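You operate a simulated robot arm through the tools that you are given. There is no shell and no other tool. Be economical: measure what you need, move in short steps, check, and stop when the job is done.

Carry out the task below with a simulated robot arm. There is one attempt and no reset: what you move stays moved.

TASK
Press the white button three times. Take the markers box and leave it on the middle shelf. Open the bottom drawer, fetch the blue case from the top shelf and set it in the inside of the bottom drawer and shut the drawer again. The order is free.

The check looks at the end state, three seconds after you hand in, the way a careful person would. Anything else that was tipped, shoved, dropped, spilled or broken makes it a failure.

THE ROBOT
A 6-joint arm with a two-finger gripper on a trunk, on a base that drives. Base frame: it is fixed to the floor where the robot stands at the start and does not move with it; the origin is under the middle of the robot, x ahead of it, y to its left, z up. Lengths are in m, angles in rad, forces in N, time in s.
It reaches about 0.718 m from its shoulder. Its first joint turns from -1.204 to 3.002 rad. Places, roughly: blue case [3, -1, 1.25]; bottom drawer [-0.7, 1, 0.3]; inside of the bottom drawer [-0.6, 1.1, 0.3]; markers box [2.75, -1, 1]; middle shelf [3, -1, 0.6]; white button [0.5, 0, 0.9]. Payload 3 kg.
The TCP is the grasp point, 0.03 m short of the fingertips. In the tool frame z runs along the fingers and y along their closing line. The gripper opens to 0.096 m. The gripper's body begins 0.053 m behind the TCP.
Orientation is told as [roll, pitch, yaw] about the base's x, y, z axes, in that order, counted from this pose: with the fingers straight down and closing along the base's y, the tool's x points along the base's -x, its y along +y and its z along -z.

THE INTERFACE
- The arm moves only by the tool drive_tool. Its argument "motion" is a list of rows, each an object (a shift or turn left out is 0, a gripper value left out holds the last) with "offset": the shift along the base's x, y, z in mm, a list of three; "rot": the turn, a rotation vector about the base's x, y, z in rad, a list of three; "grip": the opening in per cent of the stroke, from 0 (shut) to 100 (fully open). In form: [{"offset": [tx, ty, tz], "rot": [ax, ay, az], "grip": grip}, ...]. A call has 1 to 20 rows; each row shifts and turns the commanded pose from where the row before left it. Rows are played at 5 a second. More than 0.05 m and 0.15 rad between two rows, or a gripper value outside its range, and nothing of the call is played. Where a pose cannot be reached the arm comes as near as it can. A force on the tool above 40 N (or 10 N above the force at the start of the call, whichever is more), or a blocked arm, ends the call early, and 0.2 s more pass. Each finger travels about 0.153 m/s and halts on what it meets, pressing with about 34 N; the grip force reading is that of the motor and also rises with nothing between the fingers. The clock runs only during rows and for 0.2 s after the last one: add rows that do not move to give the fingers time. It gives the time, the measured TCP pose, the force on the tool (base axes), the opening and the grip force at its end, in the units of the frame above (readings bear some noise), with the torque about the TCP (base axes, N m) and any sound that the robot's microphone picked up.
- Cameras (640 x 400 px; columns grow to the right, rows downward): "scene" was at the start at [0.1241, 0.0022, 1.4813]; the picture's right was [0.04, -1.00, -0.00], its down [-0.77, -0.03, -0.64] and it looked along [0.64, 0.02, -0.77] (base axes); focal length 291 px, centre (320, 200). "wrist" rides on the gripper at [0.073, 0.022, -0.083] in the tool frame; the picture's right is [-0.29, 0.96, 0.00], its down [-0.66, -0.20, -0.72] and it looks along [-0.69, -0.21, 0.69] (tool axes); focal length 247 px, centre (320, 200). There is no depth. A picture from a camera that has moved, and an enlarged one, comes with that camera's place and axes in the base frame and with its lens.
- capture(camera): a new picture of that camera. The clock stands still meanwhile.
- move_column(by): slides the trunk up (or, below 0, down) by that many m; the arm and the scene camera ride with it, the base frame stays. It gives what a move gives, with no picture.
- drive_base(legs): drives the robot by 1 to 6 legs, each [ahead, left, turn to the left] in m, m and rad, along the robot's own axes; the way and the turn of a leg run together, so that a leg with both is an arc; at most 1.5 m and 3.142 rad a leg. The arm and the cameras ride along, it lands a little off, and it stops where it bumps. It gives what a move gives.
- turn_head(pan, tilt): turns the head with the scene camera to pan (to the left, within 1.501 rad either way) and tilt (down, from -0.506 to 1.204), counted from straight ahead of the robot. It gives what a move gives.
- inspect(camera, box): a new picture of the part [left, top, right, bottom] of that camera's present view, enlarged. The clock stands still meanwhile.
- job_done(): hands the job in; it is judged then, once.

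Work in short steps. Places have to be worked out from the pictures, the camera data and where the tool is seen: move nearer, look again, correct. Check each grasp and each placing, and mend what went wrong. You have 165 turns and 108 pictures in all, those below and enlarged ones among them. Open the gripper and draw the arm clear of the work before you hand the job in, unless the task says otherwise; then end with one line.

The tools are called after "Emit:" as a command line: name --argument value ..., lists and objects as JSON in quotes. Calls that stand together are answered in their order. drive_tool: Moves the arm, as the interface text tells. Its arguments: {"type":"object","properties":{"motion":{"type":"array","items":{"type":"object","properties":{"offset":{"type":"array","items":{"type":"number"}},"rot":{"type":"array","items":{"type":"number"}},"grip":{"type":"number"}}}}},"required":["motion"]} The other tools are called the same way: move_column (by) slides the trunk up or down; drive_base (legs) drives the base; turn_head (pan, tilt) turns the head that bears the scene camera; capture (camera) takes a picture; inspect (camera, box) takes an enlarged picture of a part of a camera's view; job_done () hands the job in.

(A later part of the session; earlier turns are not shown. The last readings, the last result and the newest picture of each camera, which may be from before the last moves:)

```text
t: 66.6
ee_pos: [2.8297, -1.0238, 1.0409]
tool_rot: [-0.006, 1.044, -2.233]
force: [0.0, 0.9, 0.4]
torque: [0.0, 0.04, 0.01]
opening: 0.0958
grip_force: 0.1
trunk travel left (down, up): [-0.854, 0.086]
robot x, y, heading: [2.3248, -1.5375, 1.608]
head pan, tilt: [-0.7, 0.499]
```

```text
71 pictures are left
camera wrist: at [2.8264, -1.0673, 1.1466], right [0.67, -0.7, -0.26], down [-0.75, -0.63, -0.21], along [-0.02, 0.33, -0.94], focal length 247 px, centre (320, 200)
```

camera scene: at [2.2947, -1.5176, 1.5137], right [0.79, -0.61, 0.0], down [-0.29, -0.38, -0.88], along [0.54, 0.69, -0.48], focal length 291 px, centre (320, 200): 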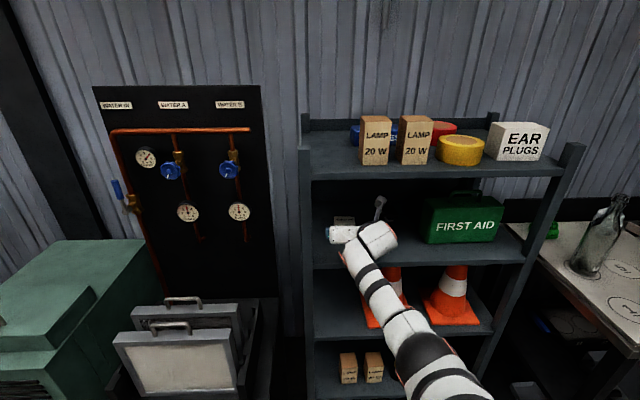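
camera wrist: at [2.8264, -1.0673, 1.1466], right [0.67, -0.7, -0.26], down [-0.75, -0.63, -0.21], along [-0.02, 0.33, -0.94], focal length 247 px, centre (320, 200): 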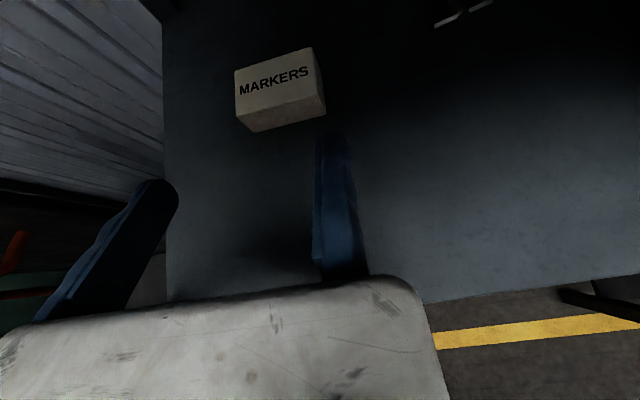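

Box centre is 0.116 m ahead of TCP and 40 mm left. I shift right 4 mm, descend while advancing 40 mm, stopping short of it.

Emit:
drive_tool --motion '[{"offset": [9, 8, -15]}, {"offset": [9, 11, -20]}, {"offset": [9, 11, -18]}, {}]'

Emit:
capture --camera "wrist"

```text
t: 67.6
ee_pos: [2.8561, -0.9927, 0.9878]
tool_rot: [-0.005, 1.045, -2.234]
force: [0.2, -0.5, 0.6]
torque: [0.02, 0.01, -0.04]
opening: 0.0961
grip_force: 0.0
trunk travel left (down, up): [-0.854, 0.086]
robot x, y, heading: [2.3214, -1.535, 1.608]
head pan, tilt: [-0.7, 0.499]
```

```text
70 pictures are left
camera wrist: at [2.8535, -1.0354, 1.0925], right [0.67, -0.7, -0.26], down [-0.75, -0.63, -0.21], along [-0.02, 0.33, -0.94], focal length 247 px, centre (320, 200)
```

wrist: 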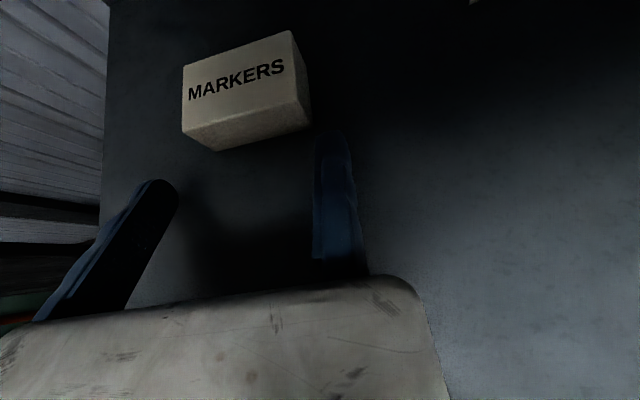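

The box sits between the finger lines. I advance 70 mm and look before closing.

Emit:
drive_tool --motion '[{"offset": [14, 18, 0]}, {"offset": [14, 18, 0]}, {"offset": [15, 19, 0]}, {}]'

Emit:
capture --camera "wrist"

```text
t: 68.6
ee_pos: [2.8931, -0.9483, 0.9859]
tool_rot: [-0.007, 1.044, -2.236]
force: [-0.9, 0.4, -0.9]
torque: [0.0, 0.02, 0.0]
opening: 0.0957
grip_force: 0.2
out of reach, approached as far as the arm can: row 3
trunk travel left (down, up): [-0.854, 0.086]
robot x, y, heading: [2.3271, -1.5383, 1.606]
head pan, tilt: [-0.7, 0.499]
```

```text
69 pictures are left
camera wrist: at [2.8894, -0.9901, 1.093], right [0.67, -0.7, -0.26], down [-0.75, -0.63, -0.21], along [-0.02, 0.33, -0.94], focal length 247 px, centre (320, 200)
```

wrist: 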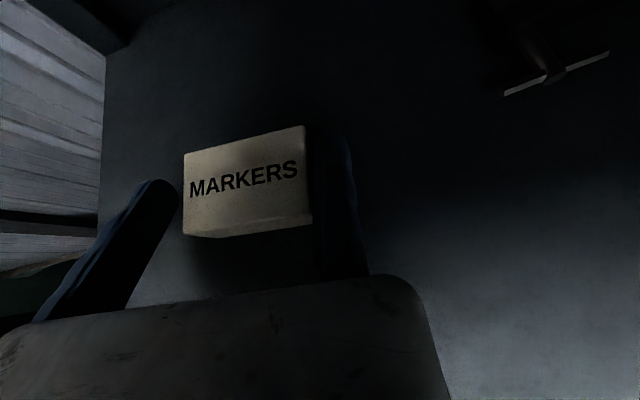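

The box is well between the fingers. I close and wait.

Emit:
drive_tool --motion '[{"grip": 60}, {"grip": 40}, {"grip": 20}, {"grip": 0}, {}, {}]'

Emit:
capture --camera "wrist"

```text
t: 70.0
ee_pos: [2.8924, -0.9482, 0.9867]
tool_rot: [-0.006, 1.044, -2.233]
force: [0.4, 0.4, 1.0]
torque: [0.01, -0.01, 0.03]
opening: 0.069
grip_force: 34.1
trunk travel left (down, up): [-0.854, 0.086]
robot x, y, heading: [2.3234, -1.5367, 1.612]
head pan, tilt: [-0.7, 0.499]
```

```text
68 pictures are left
camera wrist: at [2.8891, -0.9899, 1.093], right [0.67, -0.7, -0.26], down [-0.75, -0.63, -0.21], along [-0.02, 0.33, -0.94], focal length 247 px, centre (320, 200)
```

wrist: 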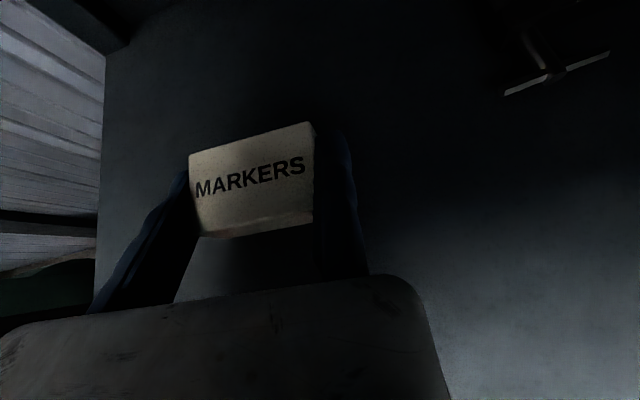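

Gripped at 69 mm. I lift 25 mm, draw back 0.12 m with the arm, then back the base 0.13 m off the rack.

Emit:
drive_tool --motion '[{"offset": [0, 0, 12]}, {"offset": [0, 0, 18]}, {"offset": [-18, -23, 10]}, {"offset": [-18, -24, 10]}, {"offset": [-18, -24, 0]}, {"offset": [-18, -24, 0]}, {}]'

Emit:
drive_base --legs '[[-0.115, 0.097, 0]]'

Emit:
capture --camera "scene"

Emit:
capture --camera "wrist"

```text
t: 71.6
ee_pos: [2.8213, -1.0429, 1.0356]
tool_rot: [-0.004, 1.043, -2.235]
force: [-0.4, 0.1, -1.2]
torque: [-0.03, -0.01, 0.02]
opening: 0.069
grip_force: 34.7
trunk travel left (down, up): [-0.854, 0.086]
robot x, y, heading: [2.3232, -1.5377, 1.609]
head pan, tilt: [-0.7, 0.499]
```

```text
t: 73.0
ee_pos: [2.7331, -1.161, 1.0358]
tool_rot: [-0.007, 1.042, -2.235]
force: [0.8, 0.9, -0.9]
torque: [-0.04, -0.05, 0.0]
opening: 0.0691
grip_force: 34.4
trunk travel left (down, up): [-0.854, 0.086]
robot x, y, heading: [2.2333, -1.6521, 1.606]
head pan, tilt: [-0.7, 0.499]
```

```text
67 pictures are left
camera scene: at [2.2853, -1.5309, 1.5135], right [0.79, -0.62, 0.0], down [-0.3, -0.38, -0.88], along [0.54, 0.69, -0.48], focal length 291 px, centre (320, 200)
```

scene: 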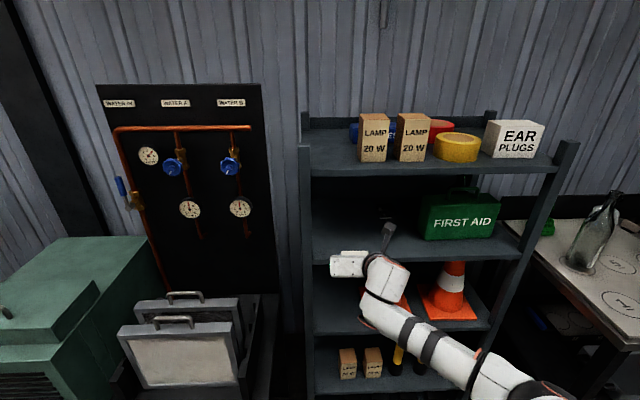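

```text
66 pictures are left
camera wrist: at [2.7292, -1.2033, 1.1413], right [0.66, -0.7, -0.26], down [-0.75, -0.63, -0.2], along [-0.02, 0.33, -0.94], focal length 247 px, centre (320, 200)
```

wrist: 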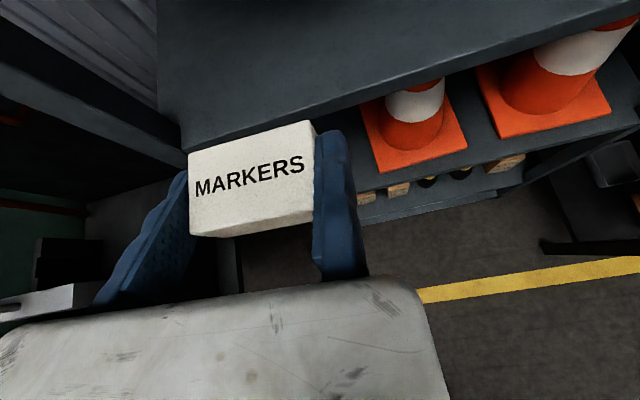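

The box is held clear in front of shelf two (about 7 cm). I lower the column 0.30 m toward the middle shelf.

Emit:
move_column --by -0.3

Emit:
capture --camera "wrist"

Emit:
capture --camera "scene"

```text
t: 76.0
ee_pos: [2.7324, -1.1615, 0.7362]
tool_rot: [-0.004, 1.042, -2.235]
force: [-0.1, 0.3, 0.0]
torque: [-0.03, -0.01, 0.02]
opening: 0.0691
grip_force: 33.8
trunk travel left (down, up): [-0.554, 0.386]
robot x, y, heading: [2.2297, -1.658, 1.605]
head pan, tilt: [-0.7, 0.499]
```

```text
65 pictures are left
camera wrist: at [2.7282, -1.2043, 0.8422], right [0.66, -0.7, -0.26], down [-0.75, -0.63, -0.21], along [-0.02, 0.33, -0.94], focal length 247 px, centre (320, 200)
```

wrist: 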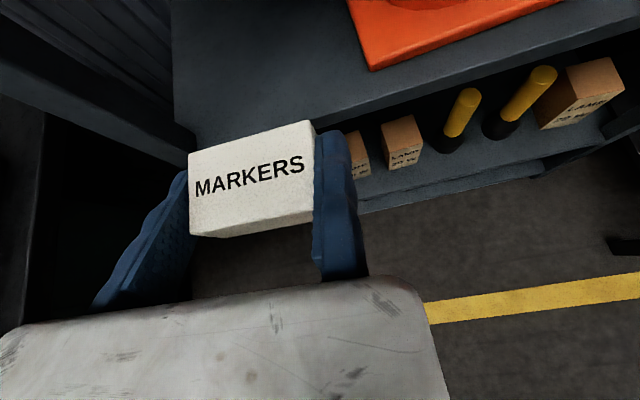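

```text
64 pictures are left
camera scene: at [2.284, -1.5322, 1.2137], right [0.79, -0.62, 0.0], down [-0.29, -0.38, -0.88], along [0.54, 0.69, -0.48], focal length 291 px, centre (320, 200)
```

scene: 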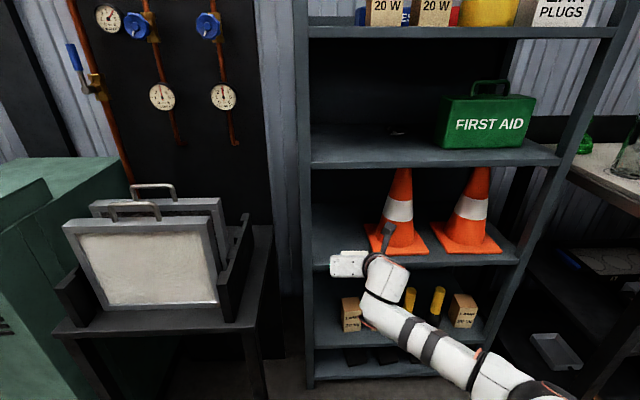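

Cones begin ~4 cm right of the fixed finger, so I'll place the box shallow (~9 cm deep) and 25 mm further left. First shift left, then drive the base 0.10 m toward the rack.

Emit:
drive_tool --motion '[{"offset": [-20, 15, 0]}, {}]'

Emit:
drive_base --legs '[[0.08, -0.067, 0]]'

Emit:
capture --camera "wrist"

Emit:
capture --camera "scene"

```text
t: 76.6
ee_pos: [2.7128, -1.1469, 0.736]
tool_rot: [-0.008, 1.04, -2.237]
force: [0.5, 0.6, -0.8]
torque: [-0.01, 0.01, -0.01]
opening: 0.0692
grip_force: 34.3
trunk travel left (down, up): [-0.554, 0.386]
robot x, y, heading: [2.2316, -1.6537, 1.61]
head pan, tilt: [-0.7, 0.499]
```

```text
t: 77.8
ee_pos: [2.78, -1.063, 0.735]
tool_rot: [-0.006, 1.042, -2.237]
force: [0.9, -0.2, -1.7]
torque: [-0.03, -0.02, -0.02]
opening: 0.0693
grip_force: 34.1
trunk travel left (down, up): [-0.554, 0.386]
robot x, y, heading: [2.2961, -1.5708, 1.608]
head pan, tilt: [-0.7, 0.499]
```

```text
63 pictures are left
camera wrist: at [2.7754, -1.1056, 0.8408], right [0.66, -0.7, -0.26], down [-0.75, -0.63, -0.2], along [-0.02, 0.33, -0.94], focal length 247 px, centre (320, 200)
```

wrist: 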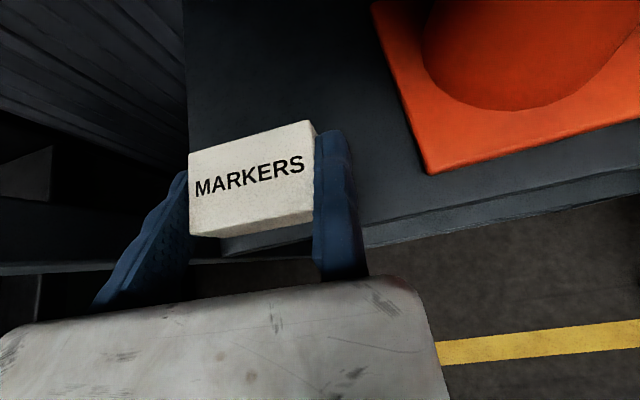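

```text
62 pictures are left
camera scene: at [2.351, -1.4484, 1.2135], right [0.79, -0.62, 0.0], down [-0.3, -0.38, -0.88], along [0.54, 0.69, -0.48], focal length 291 px, centre (320, 200)
```

scene: 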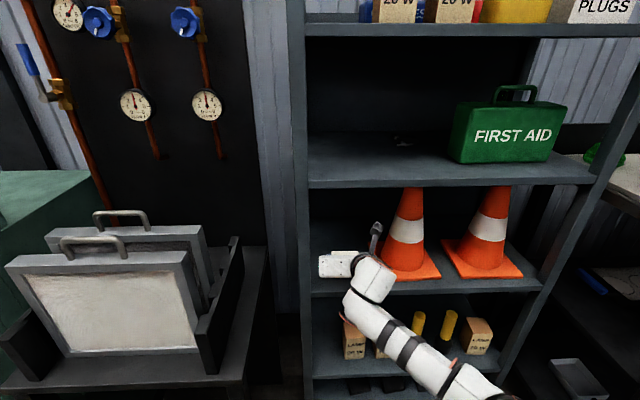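

Triangulating the cone base gives the middle shelf at z≈0.63. I advance 75 mm and lower to ~1 cm above it.

Emit:
drive_tool --motion '[{"offset": [15, 20, 0]}, {"offset": [15, 20, 0]}, {"offset": [16, 19, 0]}, {"offset": [0, 0, -18]}, {"offset": [0, 0, -18]}, {"offset": [0, 0, -18]}, {}]'

Emit:
capture --camera "wrist"

Emit:
inspect --camera "scene" --box '[280, 200, 440, 300]'

```text
t: 79.4
ee_pos: [2.824, -1.0056, 0.6829]
tool_rot: [-0.008, 1.042, -2.236]
force: [-0.8, 0.6, -1.4]
torque: [-0.01, -0.02, 0.0]
opening: 0.0692
grip_force: 34.0
trunk travel left (down, up): [-0.554, 0.386]
robot x, y, heading: [2.3005, -1.5743, 1.605]
head pan, tilt: [-0.7, 0.499]
```

```text
61 pictures are left
camera wrist: at [2.8205, -1.0472, 0.7873], right [0.66, -0.7, -0.26], down [-0.75, -0.63, -0.21], along [-0.02, 0.33, -0.94], focal length 247 px, centre (320, 200)
```

wrist: 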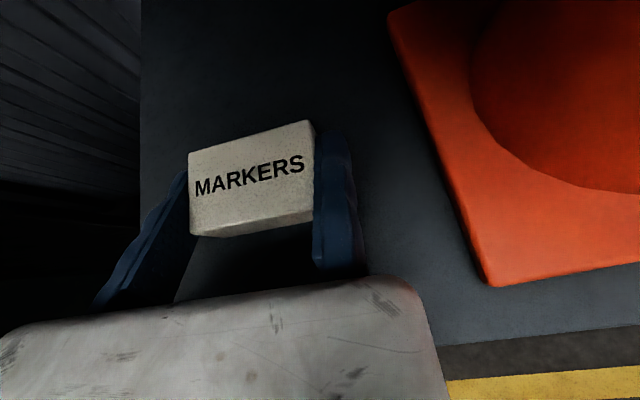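

```text
4.00 times, centred on (360, 250) of scene
camera zoom: at [2.3504, -1.4492, 1.2137], right [0.79, -0.62, 0.0], down [-0.29, -0.38, -0.88], along [0.54, 0.69, -0.48], focal length 1164 px, centre (160, 0)
```

zoom: 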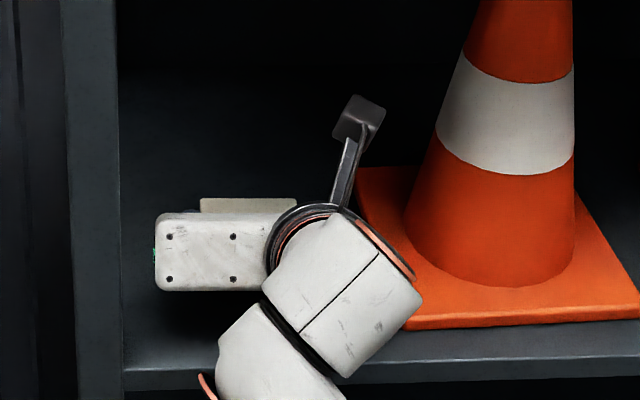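

Close above the shelf. I lower in small steps watching the force.

Emit:
drive_tool --motion '[{"offset": [0, 0, -4]}, {"offset": [0, 0, -4]}, {"offset": [0, 0, -3]}, {}]'

Emit:
drive_tool --motion '[{"offset": [0, 0, -2]}, {"offset": [0, 0, -2]}, {"offset": [0, 0, -2]}, {}]'

```text
t: 80.4
ee_pos: [2.8237, -1.0052, 0.67]
tool_rot: [-0.007, 1.041, -2.238]
force: [0.4, -0.5, -0.8]
torque: [-0.03, -0.02, 0.0]
opening: 0.069
grip_force: 33.9
trunk travel left (down, up): [-0.554, 0.386]
robot x, y, heading: [2.2972, -1.5726, 1.607]
head pan, tilt: [-0.7, 0.499]
```

```text
t: 81.4
ee_pos: [2.8244, -1.0051, 0.6669]
tool_rot: [-0.006, 1.048, -2.235]
force: [1.7, 2.1, 7.0]
torque: [-0.03, -0.01, 0.0]
opening: 0.0691
grip_force: 33.8
trunk travel left (down, up): [-0.554, 0.386]
robot x, y, heading: [2.3026, -1.5694, 1.607]
head pan, tilt: [-0.7, 0.499]
```

Contact at 7 N: the box rests on the middle shelf. I ease the jaw open to ~85 % and look.

Emit:
drive_tool --motion '[{"grip": 76}, {"grip": 80}, {"grip": 85}, {}]'

Emit:
capture --camera "wrist"

```text
t: 82.4
ee_pos: [2.8239, -1.0048, 0.6651]
tool_rot: [-0.007, 1.043, -2.238]
force: [0.3, 0.1, 0.6]
torque: [0.02, -0.01, 0.0]
opening: 0.0815
grip_force: 0.0
trunk travel left (down, up): [-0.554, 0.386]
robot x, y, heading: [2.299, -1.5744, 1.609]
head pan, tilt: [-0.7, 0.499]
```

```text
59 pictures are left
camera wrist: at [2.8211, -1.0472, 0.7705], right [0.66, -0.7, -0.26], down [-0.75, -0.63, -0.21], along [-0.02, 0.33, -0.94], focal length 247 px, centre (320, 200)
```

wrist: 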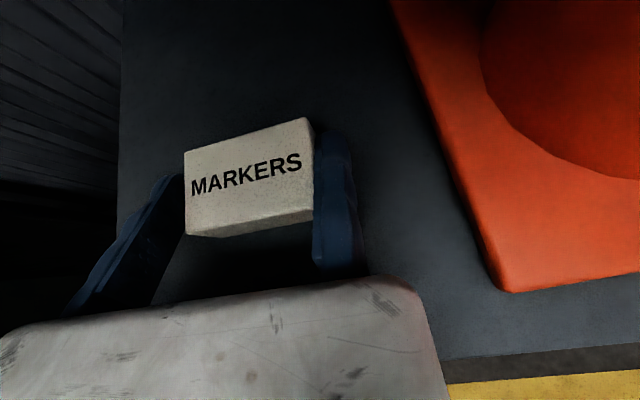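

Released. I nudge 4 mm right to free the fixed finger, draw straight back, then back the base off.

Emit:
drive_tool --motion '[{"offset": [3, -2, 3]}, {"offset": [-12, -16, 2]}, {"offset": [-18, -24, 5]}, {"offset": [-18, -24, 5]}, {}]'

Emit:
drive_base --legs '[[-0.115, 0.097, 0]]'

Emit:
capture --camera "scene"

```text
t: 83.6
ee_pos: [2.7793, -1.0719, 0.681]
tool_rot: [-0.008, 1.042, -2.237]
force: [-0.6, -0.3, -0.4]
torque: [-0.02, 0.0, -0.03]
opening: 0.0818
grip_force: 0.1
trunk travel left (down, up): [-0.554, 0.386]
robot x, y, heading: [2.2993, -1.5687, 1.603]
head pan, tilt: [-0.7, 0.499]
```

```text
t: 84.9
ee_pos: [2.688, -1.1886, 0.6817]
tool_rot: [-0.007, 1.043, -2.232]
force: [0.2, 0.3, 0.5]
torque: [0.0, 0.05, 0.01]
opening: 0.0815
grip_force: 0.0
trunk travel left (down, up): [-0.554, 0.386]
robot x, y, heading: [2.2112, -1.6864, 1.608]
head pan, tilt: [-0.7, 0.499]
```

```text
58 pictures are left
camera scene: at [2.2593, -1.5668, 1.2138], right [0.79, -0.61, 0.0], down [-0.29, -0.38, -0.88], along [0.54, 0.69, -0.48], focal length 291 px, centre (320, 200)
```

scene: 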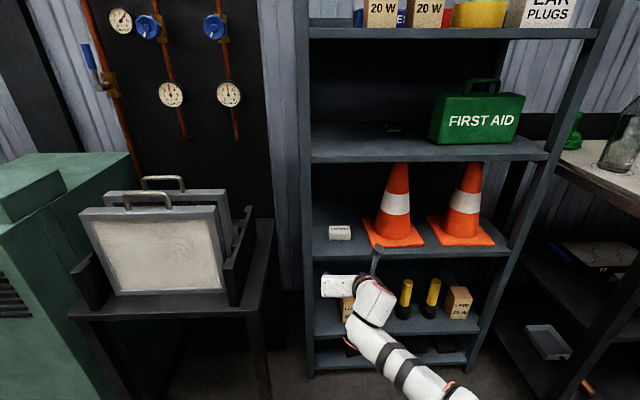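

Markers box stands on the middle shelf. For the blue case (behind the lamp boxes) I'll grasp from above, closing front-to-back: raise the column fully, make the fingers vertical, and turn the yaw to −0.66.

Emit:
move_column --by 0.38

Emit:
drive_tool --motion '[{"rot": [-0.1176, 0.0916, 0]}, {"rot": [-0.1176, 0.0916, 0]}, {"rot": [-0.1176, 0.0916, 0]}, {"rot": [-0.1176, 0.0916, 0]}, {"rot": [-0.1176, 0.0916, 0]}, {"rot": [-0.1176, 0.0916, 0]}, {"rot": [-0.1176, 0.0916, 0]}, {}]'

Emit:
drive_tool --motion '[{"rot": [0, 0, 0.143]}, {"rot": [0, 0, 0.143]}, {"rot": [0, 0, 0.143]}, {"rot": [0, 0, 0.143]}, {"rot": [0, 0, 0.143]}, {"rot": [0, 0, 0.143]}, {"rot": [0, 0, 0.143]}, {"rot": [0, 0, 0.143]}, {"rot": [0, 0, 0.143]}, {"rot": [0, 0, 0.143]}, {"rot": [0, 0, 0.143]}, {}]'

```text
t: 88.6
ee_pos: [2.6889, -1.1877, 1.0602]
tool_rot: [-0.008, 1.044, -2.234]
force: [0.2, -0.2, 0.1]
torque: [0.05, -0.02, -0.01]
opening: 0.0817
grip_force: 0.0
trunk travel left (down, up): [-0.934, 0.006]
robot x, y, heading: [2.2092, -1.6865, 1.611]
head pan, tilt: [-0.7, 0.499]
```

```text
t: 90.4
ee_pos: [2.6773, -1.1924, 1.062]
tool_rot: [-0.005, 0.0, -2.232]
force: [0.2, 0.0, 0.3]
torque: [0.03, 0.0, -0.03]
opening: 0.0815
grip_force: 0.0
out of reach, approached as far as the arm can: row 7
trunk travel left (down, up): [-0.934, 0.006]
robot x, y, heading: [2.2087, -1.6865, 1.611]
head pan, tilt: [-0.7, 0.499]
```

```text
t: 93.0
ee_pos: [2.4906, -1.3241, 1.0478]
tool_rot: [0.001, 0.0, -0.662]
force: [-0.4, 0.0, -0.4]
torque: [0.0, 0.06, 0.01]
opening: 0.0815
grip_force: 0.1
out of reach, approached as far as the arm can: row 1, 2, 3, 4, 5, 6, 7, 8, 9, 10, 11
trunk travel left (down, up): [-0.934, 0.006]
robot x, y, heading: [2.2068, -1.6885, 1.609]
head pan, tilt: [-0.7, 0.499]
```

Now I raise the tool to ~1.40 while moving it outward (still in front of the rack).

Emit:
drive_tool --motion '[{"offset": [18, 23, 30]}, {"offset": [18, 23, 35]}, {"offset": [18, 23, 35]}, {"offset": [18, 23, 35]}, {"offset": [18, 23, 35]}, {"offset": [18, 23, 35]}, {"offset": [18, 23, 35]}, {"offset": [0, 0, 40]}, {"offset": [0, 0, 40]}, {"offset": [0, 0, 40]}, {}]'

Emit:
capture --camera "scene"

```text
t: 95.4
ee_pos: [2.449, -1.3519, 1.1472]
tool_rot: [0.006, 0.003, -0.669]
force: [0.4, -1.7, -0.2]
torque: [-0.02, 0.01, -0.02]
opening: 0.0815
grip_force: 0.0
out of reach, approached as far as the arm can: row 1, 2, 3, 4, 5, 6, 7, 8, 9, 10
trunk travel left (down, up): [-0.934, 0.006]
robot x, y, heading: [2.2073, -1.6908, 1.611]
head pan, tilt: [-0.7, 0.499]
```

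```text
57 pictures are left
camera scene: at [2.2601, -1.5673, 1.5938], right [0.79, -0.61, 0.0], down [-0.29, -0.38, -0.88], along [0.54, 0.69, -0.48], focal length 291 px, centre (320, 200)
```

scene: 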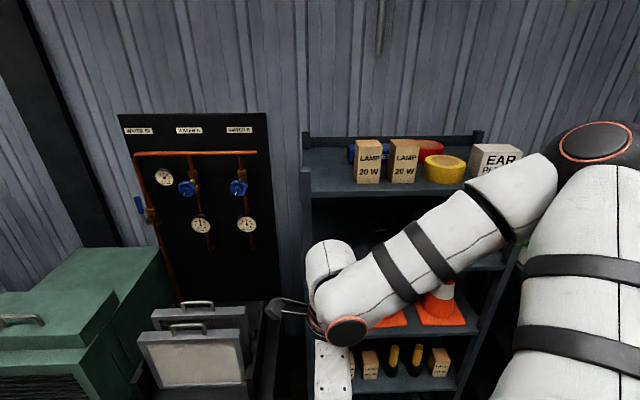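

Wrist joint 6 seems to have hit its limit on that side. I undo the turn and go the other way: target yaw 2.48 (fixed finger in front, moving finger behind).

Emit:
drive_tool --motion '[{"offset": [21, 15, -8], "rot": [0, 0, -0.143]}, {"offset": [21, 15, -8], "rot": [0, 0, -0.143]}, {"offset": [21, 15, -8], "rot": [0, 0, -0.143]}, {"offset": [21, 15, -8], "rot": [0, 0, -0.143]}, {"offset": [21, 15, -8], "rot": [0, 0, -0.143]}, {"offset": [21, 15, -8], "rot": [0, 0, -0.143]}, {"offset": [21, 15, -8], "rot": [0, 0, -0.143]}, {"offset": [21, 15, -8], "rot": [0, 0, -0.143]}, {"offset": [21, 15, -8], "rot": [0, 0, -0.143]}, {"offset": [21, 15, -8], "rot": [0, 0, -0.143]}, {"offset": [21, 15, -8], "rot": [0, 0, -0.143]}, {}]'

Emit:
drive_tool --motion '[{"rot": [0, 0, -0.143]}, {"rot": [0, 0, -0.143]}, {"rot": [0, 0, -0.143]}, {"rot": [0, 0, -0.143]}, {"rot": [0, 0, -0.143]}, {"rot": [0, 0, -0.143]}, {"rot": [0, 0, -0.143]}, {"rot": [0, 0, -0.143]}, {"rot": [0, 0, -0.143]}, {"rot": [0, 0, -0.143]}, {"rot": [0, 0, -0.143]}, {}]'

Emit:
capture --camera "scene"

```text
t: 98.0
ee_pos: [2.6615, -1.2167, 1.0835]
tool_rot: [-0.005, -0.001, -2.236]
force: [-0.3, 0.5, -0.1]
torque: [0.0, -0.02, -0.02]
opening: 0.0818
grip_force: 0.1
out of reach, approached as far as the arm can: row 9, 10, 11
trunk travel left (down, up): [-0.934, 0.006]
robot x, y, heading: [2.2094, -1.6874, 1.61]
head pan, tilt: [-0.7, 0.499]
```

```text
t: 100.6
ee_pos: [2.6618, -1.2159, 1.0843]
tool_rot: [-0.006, 0.001, 2.477]
force: [0.2, 0.1, 0.3]
torque: [0.02, 0.03, 0.02]
opening: 0.0817
grip_force: 0.1
trunk travel left (down, up): [-0.934, 0.006]
robot x, y, heading: [2.2085, -1.6878, 1.611]
head pan, tilt: [-0.7, 0.499]
```

```text
56 pictures are left
camera scene: at [2.2599, -1.566, 1.5937], right [0.79, -0.61, 0.0], down [-0.29, -0.38, -0.88], along [0.54, 0.69, -0.48], focal length 291 px, centre (320, 200)
```

scene: 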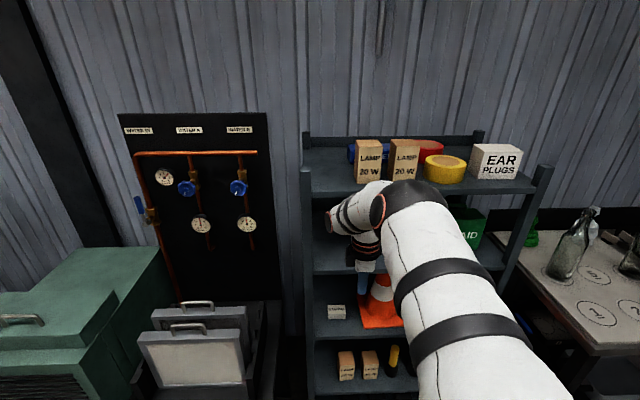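

Good posture. Now raise the tool straight up.

Emit:
drive_tool --motion '[{"offset": [0, 0, 40]}, {"offset": [0, 0, 40]}, {"offset": [0, 0, 40]}, {"offset": [0, 0, 40]}, {"offset": [0, 0, 40]}, {"offset": [0, 0, 40]}, {"offset": [0, 0, 40]}, {"offset": [0, 0, 40]}, {"offset": [0, 0, 20]}, {}]'

Emit:
capture --camera "scene"

```text
t: 102.8
ee_pos: [2.6704, -1.2536, 1.4015]
tool_rot: [-0.006, -0.003, 2.478]
force: [0.4, -0.5, 0.1]
torque: [-0.01, -0.01, -0.02]
opening: 0.0815
grip_force: 0.1
out of reach, approached as far as the arm can: row 7, 8, 9
trunk travel left (down, up): [-0.934, 0.006]
robot x, y, heading: [2.2074, -1.6876, 1.614]
head pan, tilt: [-0.7, 0.499]
```

```text
55 pictures are left
camera scene: at [2.2601, -1.5655, 1.5936], right [0.79, -0.61, 0.0], down [-0.29, -0.38, -0.88], along [0.54, 0.69, -0.48], focal length 291 px, centre (320, 200)
```

scene: 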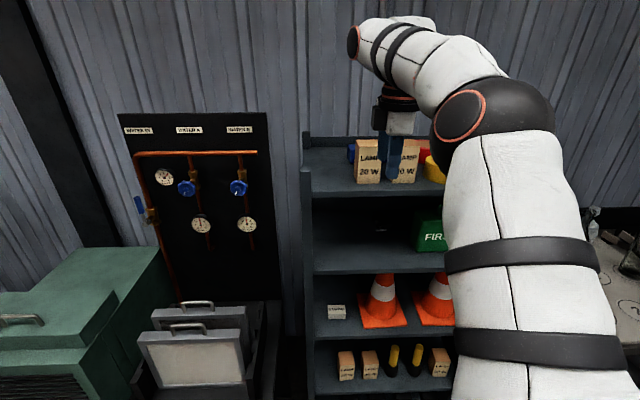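

Height reach is limited to about 1.40 near the body, so I'll enter left of the lamp boxes at z≈1.31 using the base. First shift the tool left 0.15 m and down to 1.31, then drive partway in.

Emit:
drive_tool --motion '[{"offset": [-29, 23, -22]}, {"offset": [-30, 23, -23]}, {"offset": [-29, 23, -23]}, {"offset": [-30, 23, -23]}, {}]'

Emit:
drive_base --legs '[[0.14, -0.205, 0]]'

Emit:
capture --camera "scene"

Emit:
capture --camera "wrist"

```text
t: 104.0
ee_pos: [2.589, -1.2337, 1.2829]
tool_rot: [-0.005, -0.005, 2.476]
force: [0.5, 0.4, 0.2]
torque: [-0.01, -0.02, -0.02]
opening: 0.0813
grip_force: 0.1
out of reach, approached as far as the arm can: row 1, 2, 3, 4
trunk travel left (down, up): [-0.934, 0.006]
robot x, y, heading: [2.2067, -1.6842, 1.607]
head pan, tilt: [-0.7, 0.499]
```

```text
t: 105.8
ee_pos: [2.7861, -1.0883, 1.283]
tool_rot: [-0.006, -0.002, 2.474]
force: [0.8, 0.4, -0.8]
torque: [0.0, -0.03, 0.02]
opening: 0.0815
grip_force: 0.1
trunk travel left (down, up): [-0.934, 0.006]
robot x, y, heading: [2.4037, -1.5434, 1.606]
head pan, tilt: [-0.7, 0.499]
```

```text
54 pictures are left
camera scene: at [2.4549, -1.4205, 1.5939], right [0.79, -0.62, 0.0], down [-0.29, -0.38, -0.88], along [0.54, 0.69, -0.48], focal length 291 px, centre (320, 200)
```

scene: 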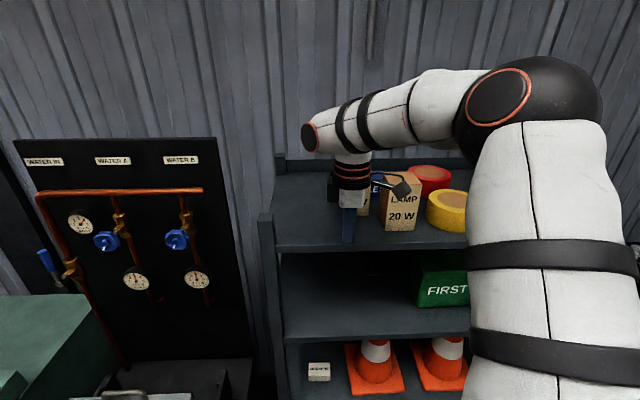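

```text
53 pictures are left
camera wrist: at [2.83, -1.152, 1.3675], right [-0.82, -0.57, -0.01], down [-0.4, 0.56, 0.73], along [-0.41, 0.6, -0.69], focal length 247 px, centre (320, 200)
```

wrist: 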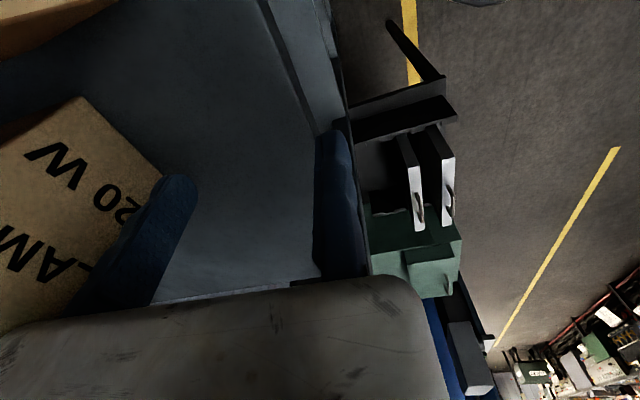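

The finger is close to lamp box 1. I zoom in to check clearance.

Emit:
inspect --camera "scene" --box '[270, 130, 470, 255]'

```text
3.20 times, centred on (370, 192) of scene
camera zoom: at [2.4549, -1.4205, 1.5939], right [0.79, -0.62, 0.0], down [-0.29, -0.38, -0.88], along [0.54, 0.69, -0.48], focal length 932 px, centre (160, 224)
```

zoom: 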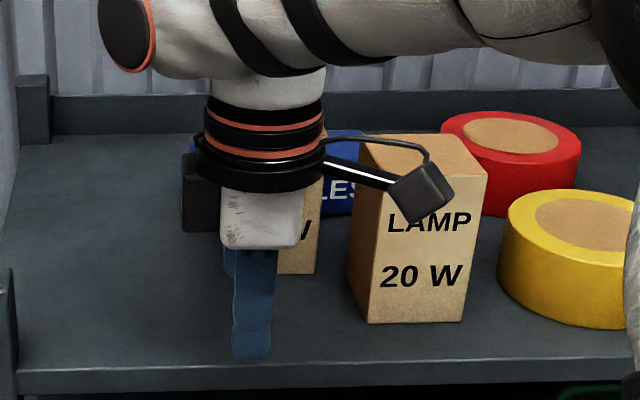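

Lamp box 1 was pushed back about 6 cm by the moving finger (still upright) – I must restore it. First I withdraw the tool 5 cm, shift it left of the lamp, and look again.

Emit:
drive_tool --motion '[{"offset": [-15, -20, 0]}, {"offset": [-16, -20, 0]}, {"offset": [-21, 17, 3]}, {"offset": [-21, 17, 3]}, {"offset": [-21, 17, 3]}, {}]'

Emit:
inspect --camera "scene" --box '[270, 130, 470, 255]'

Emit:
capture --camera "wrist"

```text
t: 107.2
ee_pos: [2.7396, -1.1194, 1.2793]
tool_rot: [-0.005, -0.003, 2.475]
force: [-0.2, 0.9, 0.7]
torque: [-0.02, 0.01, 0.04]
opening: 0.0816
grip_force: 0.0
out of reach, approached as far as the arm can: row 3, 4, 5
trunk travel left (down, up): [-0.934, 0.006]
robot x, y, heading: [2.4059, -1.5394, 1.603]
head pan, tilt: [-0.7, 0.499]
```

```text
3.20 times, centred on (370, 192) of scene
camera zoom: at [2.4564, -1.4178, 1.5936], right [0.79, -0.62, 0.0], down [-0.29, -0.38, -0.88], along [0.54, 0.69, -0.48], focal length 932 px, centre (160, 224)
```

zoom: 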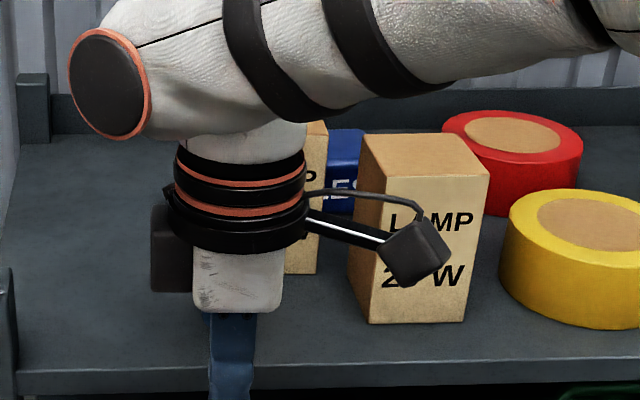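

```text
50 pictures are left
camera wrist: at [2.7836, -1.1837, 1.3629], right [-0.82, -0.57, 0.0], down [-0.39, 0.56, 0.73], along [-0.41, 0.6, -0.69], focal length 247 px, centre (320, 200)
```

wrist: 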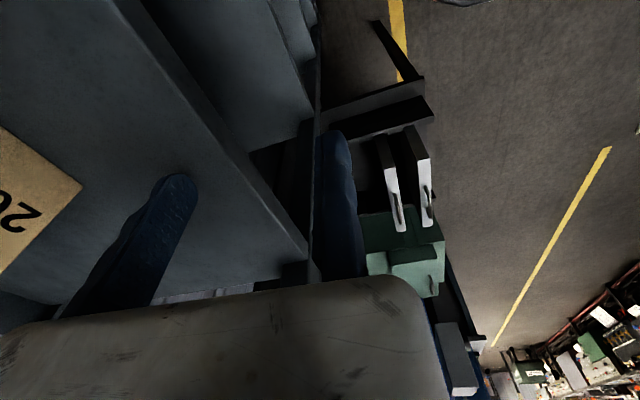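

Leftward motion here is blocked (forearm is crowding the head). I'll back off, turn the base 0.3 rad further left so the arm works more to the robot's right, then realign the tool.

Emit:
drive_base --legs '[[-0.092, 0.077, 0], [0, 0, 0.3]]'

Emit:
drive_tool --motion '[{"offset": [24, -18, 0], "rot": [0, 0, -0.1]}, {"offset": [24, -18, 0], "rot": [0, 0, -0.1]}, {"offset": [24, -18, 10], "rot": [0, 0, -0.1]}, {}]'

Emit:
turn_head --pan -1.0 --tilt 0.5

Emit:
capture --camera "scene"

```text
t: 109.4
ee_pos: [2.524, -1.1337, 1.2805]
tool_rot: [-0.007, -0.003, 2.781]
force: [-0.3, 0.0, 0.8]
torque: [0.0, -0.02, -0.01]
opening: 0.0818
grip_force: 0.1
trunk travel left (down, up): [-0.934, 0.006]
robot x, y, heading: [2.334, -1.6356, 1.913]
head pan, tilt: [-0.7, 0.499]
```

```text
t: 110.4
ee_pos: [2.5725, -1.1756, 1.286]
tool_rot: [-0.008, -0.003, 2.483]
force: [-0.8, 0.3, 0.0]
torque: [0.01, -0.07, 0.0]
opening: 0.0818
grip_force: 0.1
out of reach, approached as far as the arm can: row 3
trunk travel left (down, up): [-0.934, 0.006]
robot x, y, heading: [2.3282, -1.6325, 1.912]
head pan, tilt: [-0.7, 0.499]
```

```text
t: 111.2
ee_pos: [2.5769, -1.1751, 1.2848]
tool_rot: [-0.003, -0.003, 2.485]
force: [-0.7, 0.2, -0.5]
torque: [0.04, 0.01, -0.02]
opening: 0.0816
grip_force: 0.1
trunk travel left (down, up): [-0.934, 0.006]
robot x, y, heading: [2.333, -1.6351, 1.916]
head pan, tilt: [-1.0, 0.499]
```

```text
49 pictures are left
camera scene: at [2.3677, -1.516, 1.5936], right [0.79, -0.61, 0.0], down [-0.29, -0.38, -0.88], along [0.54, 0.69, -0.48], focal length 291 px, centre (320, 200)
```

scene: 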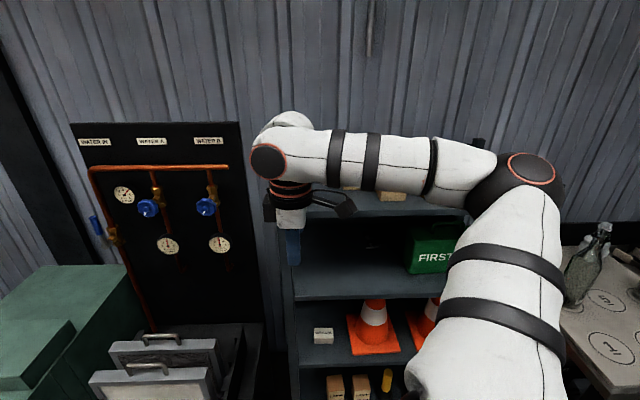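

The tool is at rack coords ~(d 0.29, u 0.01), z 1.285. I extend it 0.10 m toward the rack with a 3 cm shift right, then look with the wrist camera.

Emit:
drive_tool --motion '[{"offset": [21, 26, 3]}, {"offset": [21, 26, 4]}, {"offset": [21, 26, 4]}, {"offset": [22, -15, 4]}, {}]'

Emit:
capture --camera "wrist"

Emit:
capture --camera "scene"

```text
t: 112.4
ee_pos: [2.6618, -1.1125, 1.2996]
tool_rot: [-0.007, -0.003, 2.481]
force: [0.0, 0.3, -0.3]
torque: [0.02, -0.03, -0.01]
opening: 0.0816
grip_force: 0.1
trunk travel left (down, up): [-0.934, 0.006]
robot x, y, heading: [2.3331, -1.6345, 1.915]
head pan, tilt: [-1.0, 0.499]
```

```text
48 pictures are left
camera wrist: at [2.7056, -1.1762, 1.3838], right [-0.82, -0.57, -0.01], down [-0.4, 0.56, 0.73], along [-0.41, 0.6, -0.69], focal length 247 px, centre (320, 200)
```

wrist: 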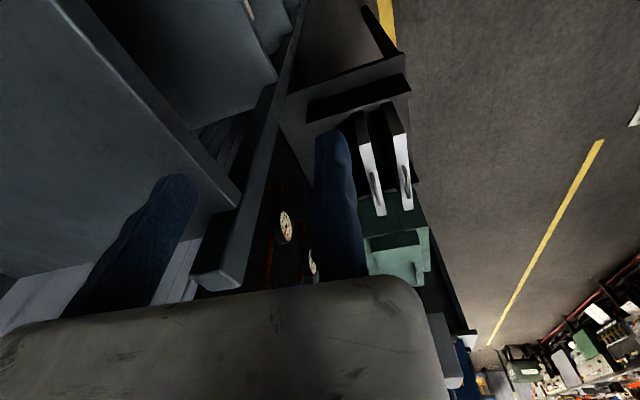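

```text
47 pictures are left
camera scene: at [2.3664, -1.5164, 1.5937], right [0.79, -0.61, 0.0], down [-0.29, -0.38, -0.88], along [0.54, 0.69, -0.48], focal length 291 px, centre (320, 200)
```

scene: 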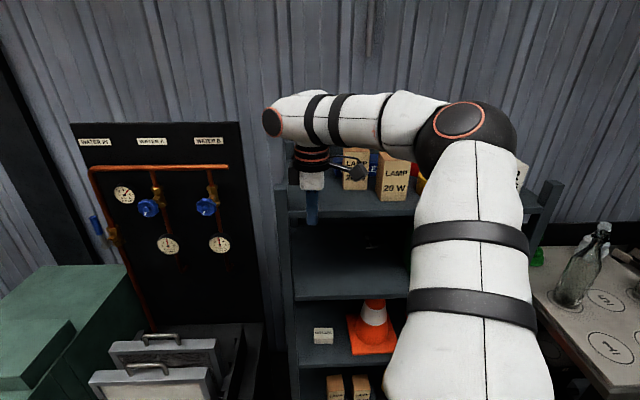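

Good reach now. I zoom on the shelf top to measure lamp 1, lamp 2, and the case.

Emit:
inspect --camera "scene" --box '[280, 130, 440, 230]'

```text
4.00 times, centred on (360, 180) of scene
camera zoom: at [2.3664, -1.5164, 1.5937], right [0.79, -0.61, 0.0], down [-0.29, -0.38, -0.88], along [0.54, 0.69, -0.48], focal length 1164 px, centre (160, 280)
```

zoom: 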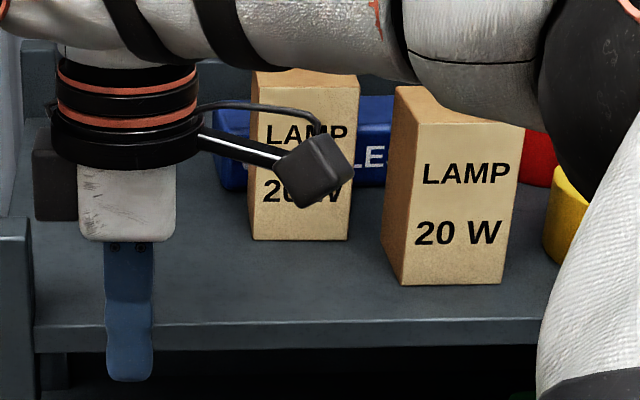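

Lamp 1 now stands 64 mm deeper and 9 mm right of its old place (front at d 0.616, u 0.118–0.184); lamp 2 and the case are unmoved. I'll grip lamp 1 front-to-back near its top (above the case's height), entering from its left. First raise to 1.33 and drive 0.12 m in.

Emit:
drive_tool --motion '[{"offset": [0, 0, 15], "grip": 90}, {"offset": [0, 0, 15]}, {}]'

Emit:
drive_base --legs '[[0.064, -0.101, 0]]'

Emit:
capture --camera "wrist"

Emit:
capture --camera "scene"

```text
t: 113.2
ee_pos: [2.6609, -1.1109, 1.3301]
tool_rot: [-0.007, -0.003, 2.482]
force: [0.0, 0.6, 0.2]
torque: [-0.03, 0.0, -0.04]
opening: 0.0865
grip_force: 0.0
trunk travel left (down, up): [-0.934, 0.006]
robot x, y, heading: [2.3301, -1.6335, 1.911]
head pan, tilt: [-1.0, 0.499]
```

```text
t: 114.5
ee_pos: [2.7302, -1.0204, 1.333]
tool_rot: [-0.009, -0.003, 2.478]
force: [-0.2, 0.5, 0.1]
torque: [0.02, 0.0, 0.0]
opening: 0.0865
grip_force: 0.0
trunk travel left (down, up): [-0.934, 0.006]
robot x, y, heading: [2.3999, -1.542, 1.908]
head pan, tilt: [-1.0, 0.499]
```

```text
45 pictures are left
camera wrist: at [2.7746, -1.084, 1.4149], right [-0.82, -0.57, -0.01], down [-0.4, 0.56, 0.73], along [-0.41, 0.6, -0.69], focal length 247 px, centre (320, 200)
```

wrist: 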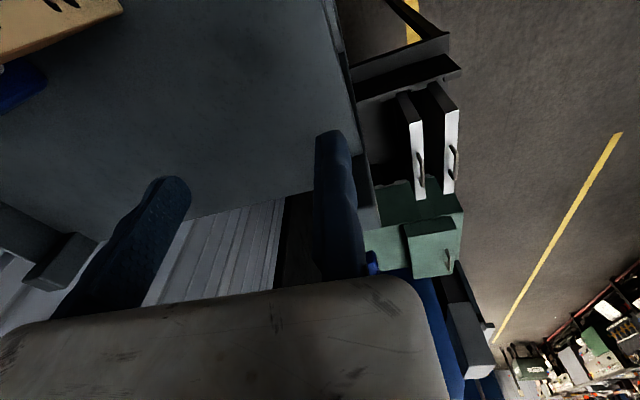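

```text
44 pictures are left
camera scene: at [2.4366, -1.4248, 1.5939], right [0.79, -0.61, 0.0], down [-0.29, -0.38, -0.88], along [0.54, 0.7, -0.48], focal length 291 px, centre (320, 200)
```

scene: 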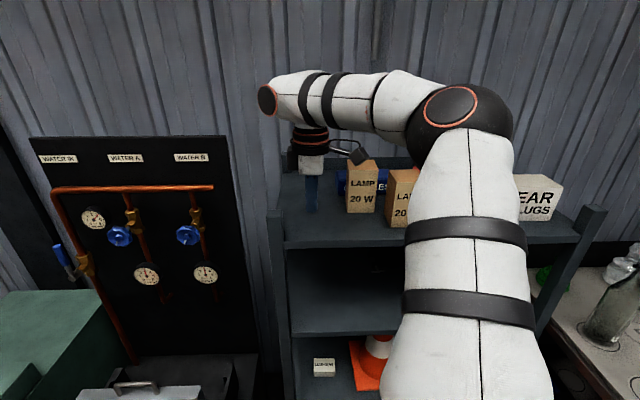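

Next I extend 95 mm deeper along the left lane.

Emit:
drive_tool --motion '[{"offset": [20, 25, 0]}, {"offset": [20, 25, 0]}, {"offset": [18, 25, 0]}, {}]'

Emit:
capture --camera "wrist"

Emit:
inspect --camera "scene" --box '[260, 120, 420, 220]'

```text
t: 115.5
ee_pos: [2.7709, -0.9722, 1.3323]
tool_rot: [-0.006, -0.004, 2.481]
force: [-0.7, 0.6, 0.7]
torque: [0.02, -0.01, 0.03]
opening: 0.0863
grip_force: 0.1
out of reach, approached as far as the arm can: row 3
trunk travel left (down, up): [-0.934, 0.006]
robot x, y, heading: [2.406, -1.5397, 1.913]
head pan, tilt: [-1.0, 0.499]
```

```text
43 pictures are left
camera wrist: at [2.815, -1.0354, 1.4151], right [-0.82, -0.58, -0.01], down [-0.4, 0.56, 0.73], along [-0.42, 0.6, -0.69], focal length 247 px, centre (320, 200)
```

wrist: 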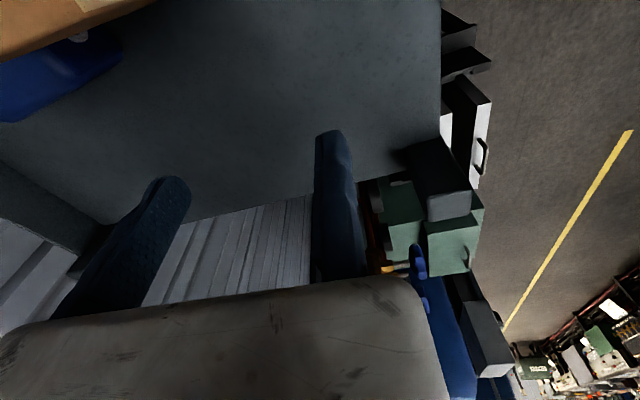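

```text
4.00 times, centred on (340, 170) of scene
camera zoom: at [2.4384, -1.4243, 1.5938], right [0.79, -0.61, 0.0], down [-0.29, -0.38, -0.88], along [0.54, 0.7, -0.48], focal length 1164 px, centre (240, 320)
```

zoom: 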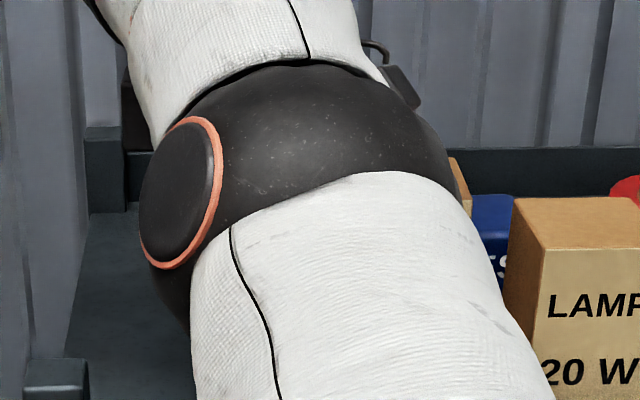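

The arm is at full stretch at d 0.57; I pull back 2 cm and drive 5 cm closer.

Emit:
drive_tool --motion '[{"offset": [-12, -16, 0]}, {}]'

Emit:
drive_base --legs '[[0.028, -0.044, 0]]'

Emit:
capture --camera "scene"

Emit:
capture --camera "wrist"

```text
t: 116.1
ee_pos: [2.7587, -0.9864, 1.3317]
tool_rot: [-0.006, -0.004, 2.48]
force: [-0.1, 0.0, -0.6]
torque: [-0.01, 0.01, 0.01]
opening: 0.0865
grip_force: 0.0
trunk travel left (down, up): [-0.934, 0.006]
robot x, y, heading: [2.4023, -1.5427, 1.91]
head pan, tilt: [-1.0, 0.499]
```

```text
t: 117.0
ee_pos: [2.7879, -0.9512, 1.3356]
tool_rot: [-0.014, -0.004, 2.479]
force: [-0.2, 0.7, -0.2]
torque: [0.07, -0.05, 0.02]
opening: 0.0864
grip_force: 0.0
trunk travel left (down, up): [-0.934, 0.006]
robot x, y, heading: [2.4322, -1.499, 1.913]
head pan, tilt: [-1.0, 0.499]
```

```text
41 pictures are left
camera scene: at [2.4655, -1.3886, 1.5945], right [0.79, -0.61, 0.0], down [-0.29, -0.37, -0.88], along [0.54, 0.7, -0.47], focal length 291 px, centre (320, 200)
```

scene: 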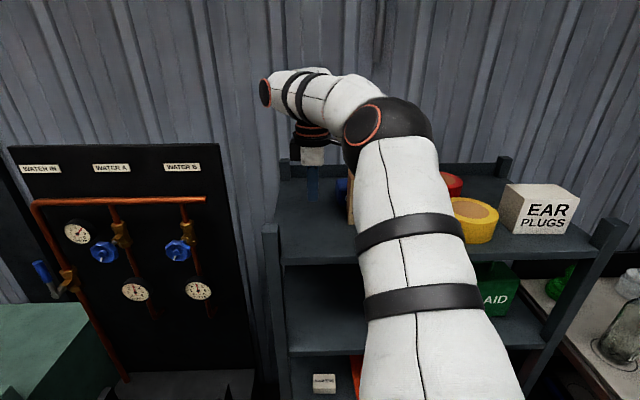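

```text
40 pictures are left
camera wrist: at [2.8308, -1.0154, 1.4189], right [-0.82, -0.57, -0.01], down [-0.4, 0.56, 0.73], along [-0.41, 0.6, -0.69], focal length 247 px, centre (320, 200)
```

wrist: 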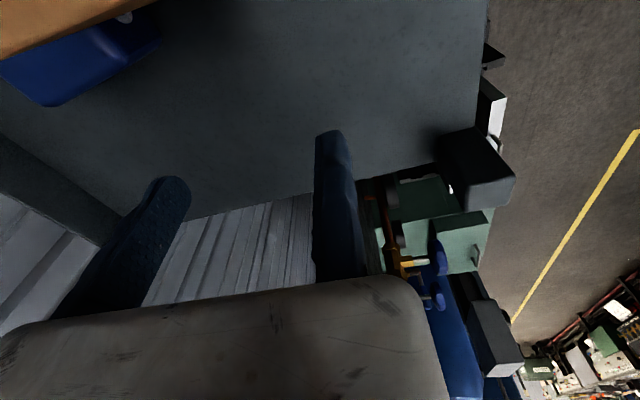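

Wrist view confirms lamp 1's front-left corner at d≈0.617, u≈0.115; my fingers bracket it (0.599 / 0.685). I raise 5 mm and slide right 10 cm over the lamp's top.

Emit:
drive_tool --motion '[{"offset": [20, -15, 5]}, {"offset": [20, -15, 0]}, {"offset": [20, -16, 0]}, {"offset": [19, -15, 0]}, {}]'

Emit:
capture --camera "wrist"

Emit:
capture --camera "scene"

```text
t: 118.2
ee_pos: [2.87, -1.0073, 1.3373]
tool_rot: [-0.007, -0.003, 2.48]
force: [-0.3, 0.2, 0.5]
torque: [-0.02, 0.0, 0.03]
opening: 0.0865
grip_force: 0.1
trunk travel left (down, up): [-0.934, 0.006]
robot x, y, heading: [2.4347, -1.501, 1.916]
head pan, tilt: [-1.0, 0.499]
```

```text
39 pictures are left
camera wrist: at [2.9142, -1.0709, 1.4211], right [-0.82, -0.57, -0.01], down [-0.4, 0.56, 0.73], along [-0.41, 0.6, -0.69], focal length 247 px, centre (320, 200)
```

wrist: 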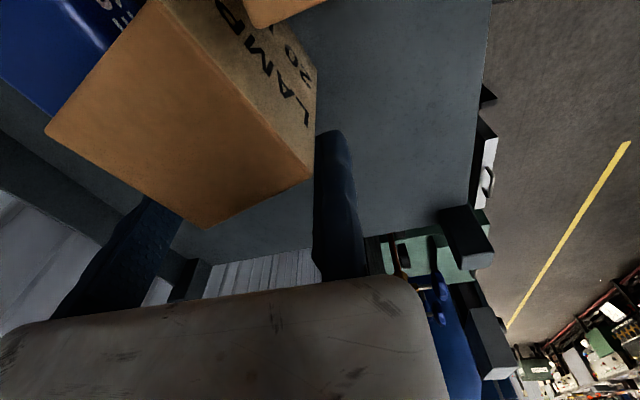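

```text
38 pictures are left
camera scene: at [2.4701, -1.3816, 1.5937], right [0.79, -0.61, 0.0], down [-0.29, -0.38, -0.88], along [0.54, 0.69, -0.48], focal length 291 px, centre (320, 200)
```

scene: 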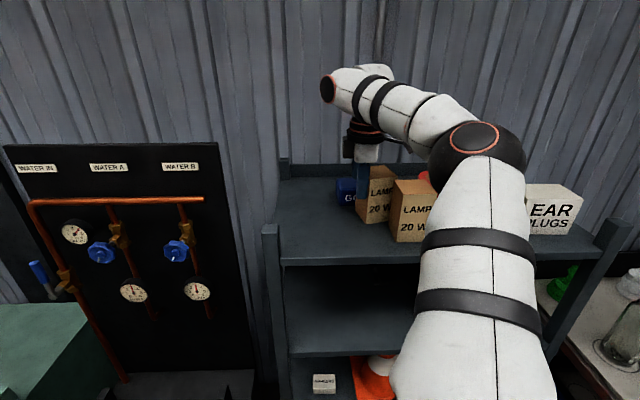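

I zoom in to see whether lamp 1 has turned.

Emit:
inspect --camera "scene" --box '[310, 120, 470, 260]'

```text
2.86 times, centred on (390, 190) of scene
camera zoom: at [2.4701, -1.3816, 1.5937], right [0.79, -0.61, 0.0], down [-0.29, -0.38, -0.88], along [0.54, 0.69, -0.48], focal length 832 px, centre (120, 229)
```

zoom: 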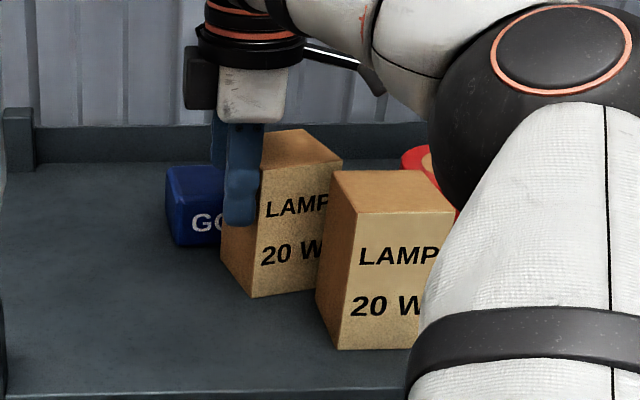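

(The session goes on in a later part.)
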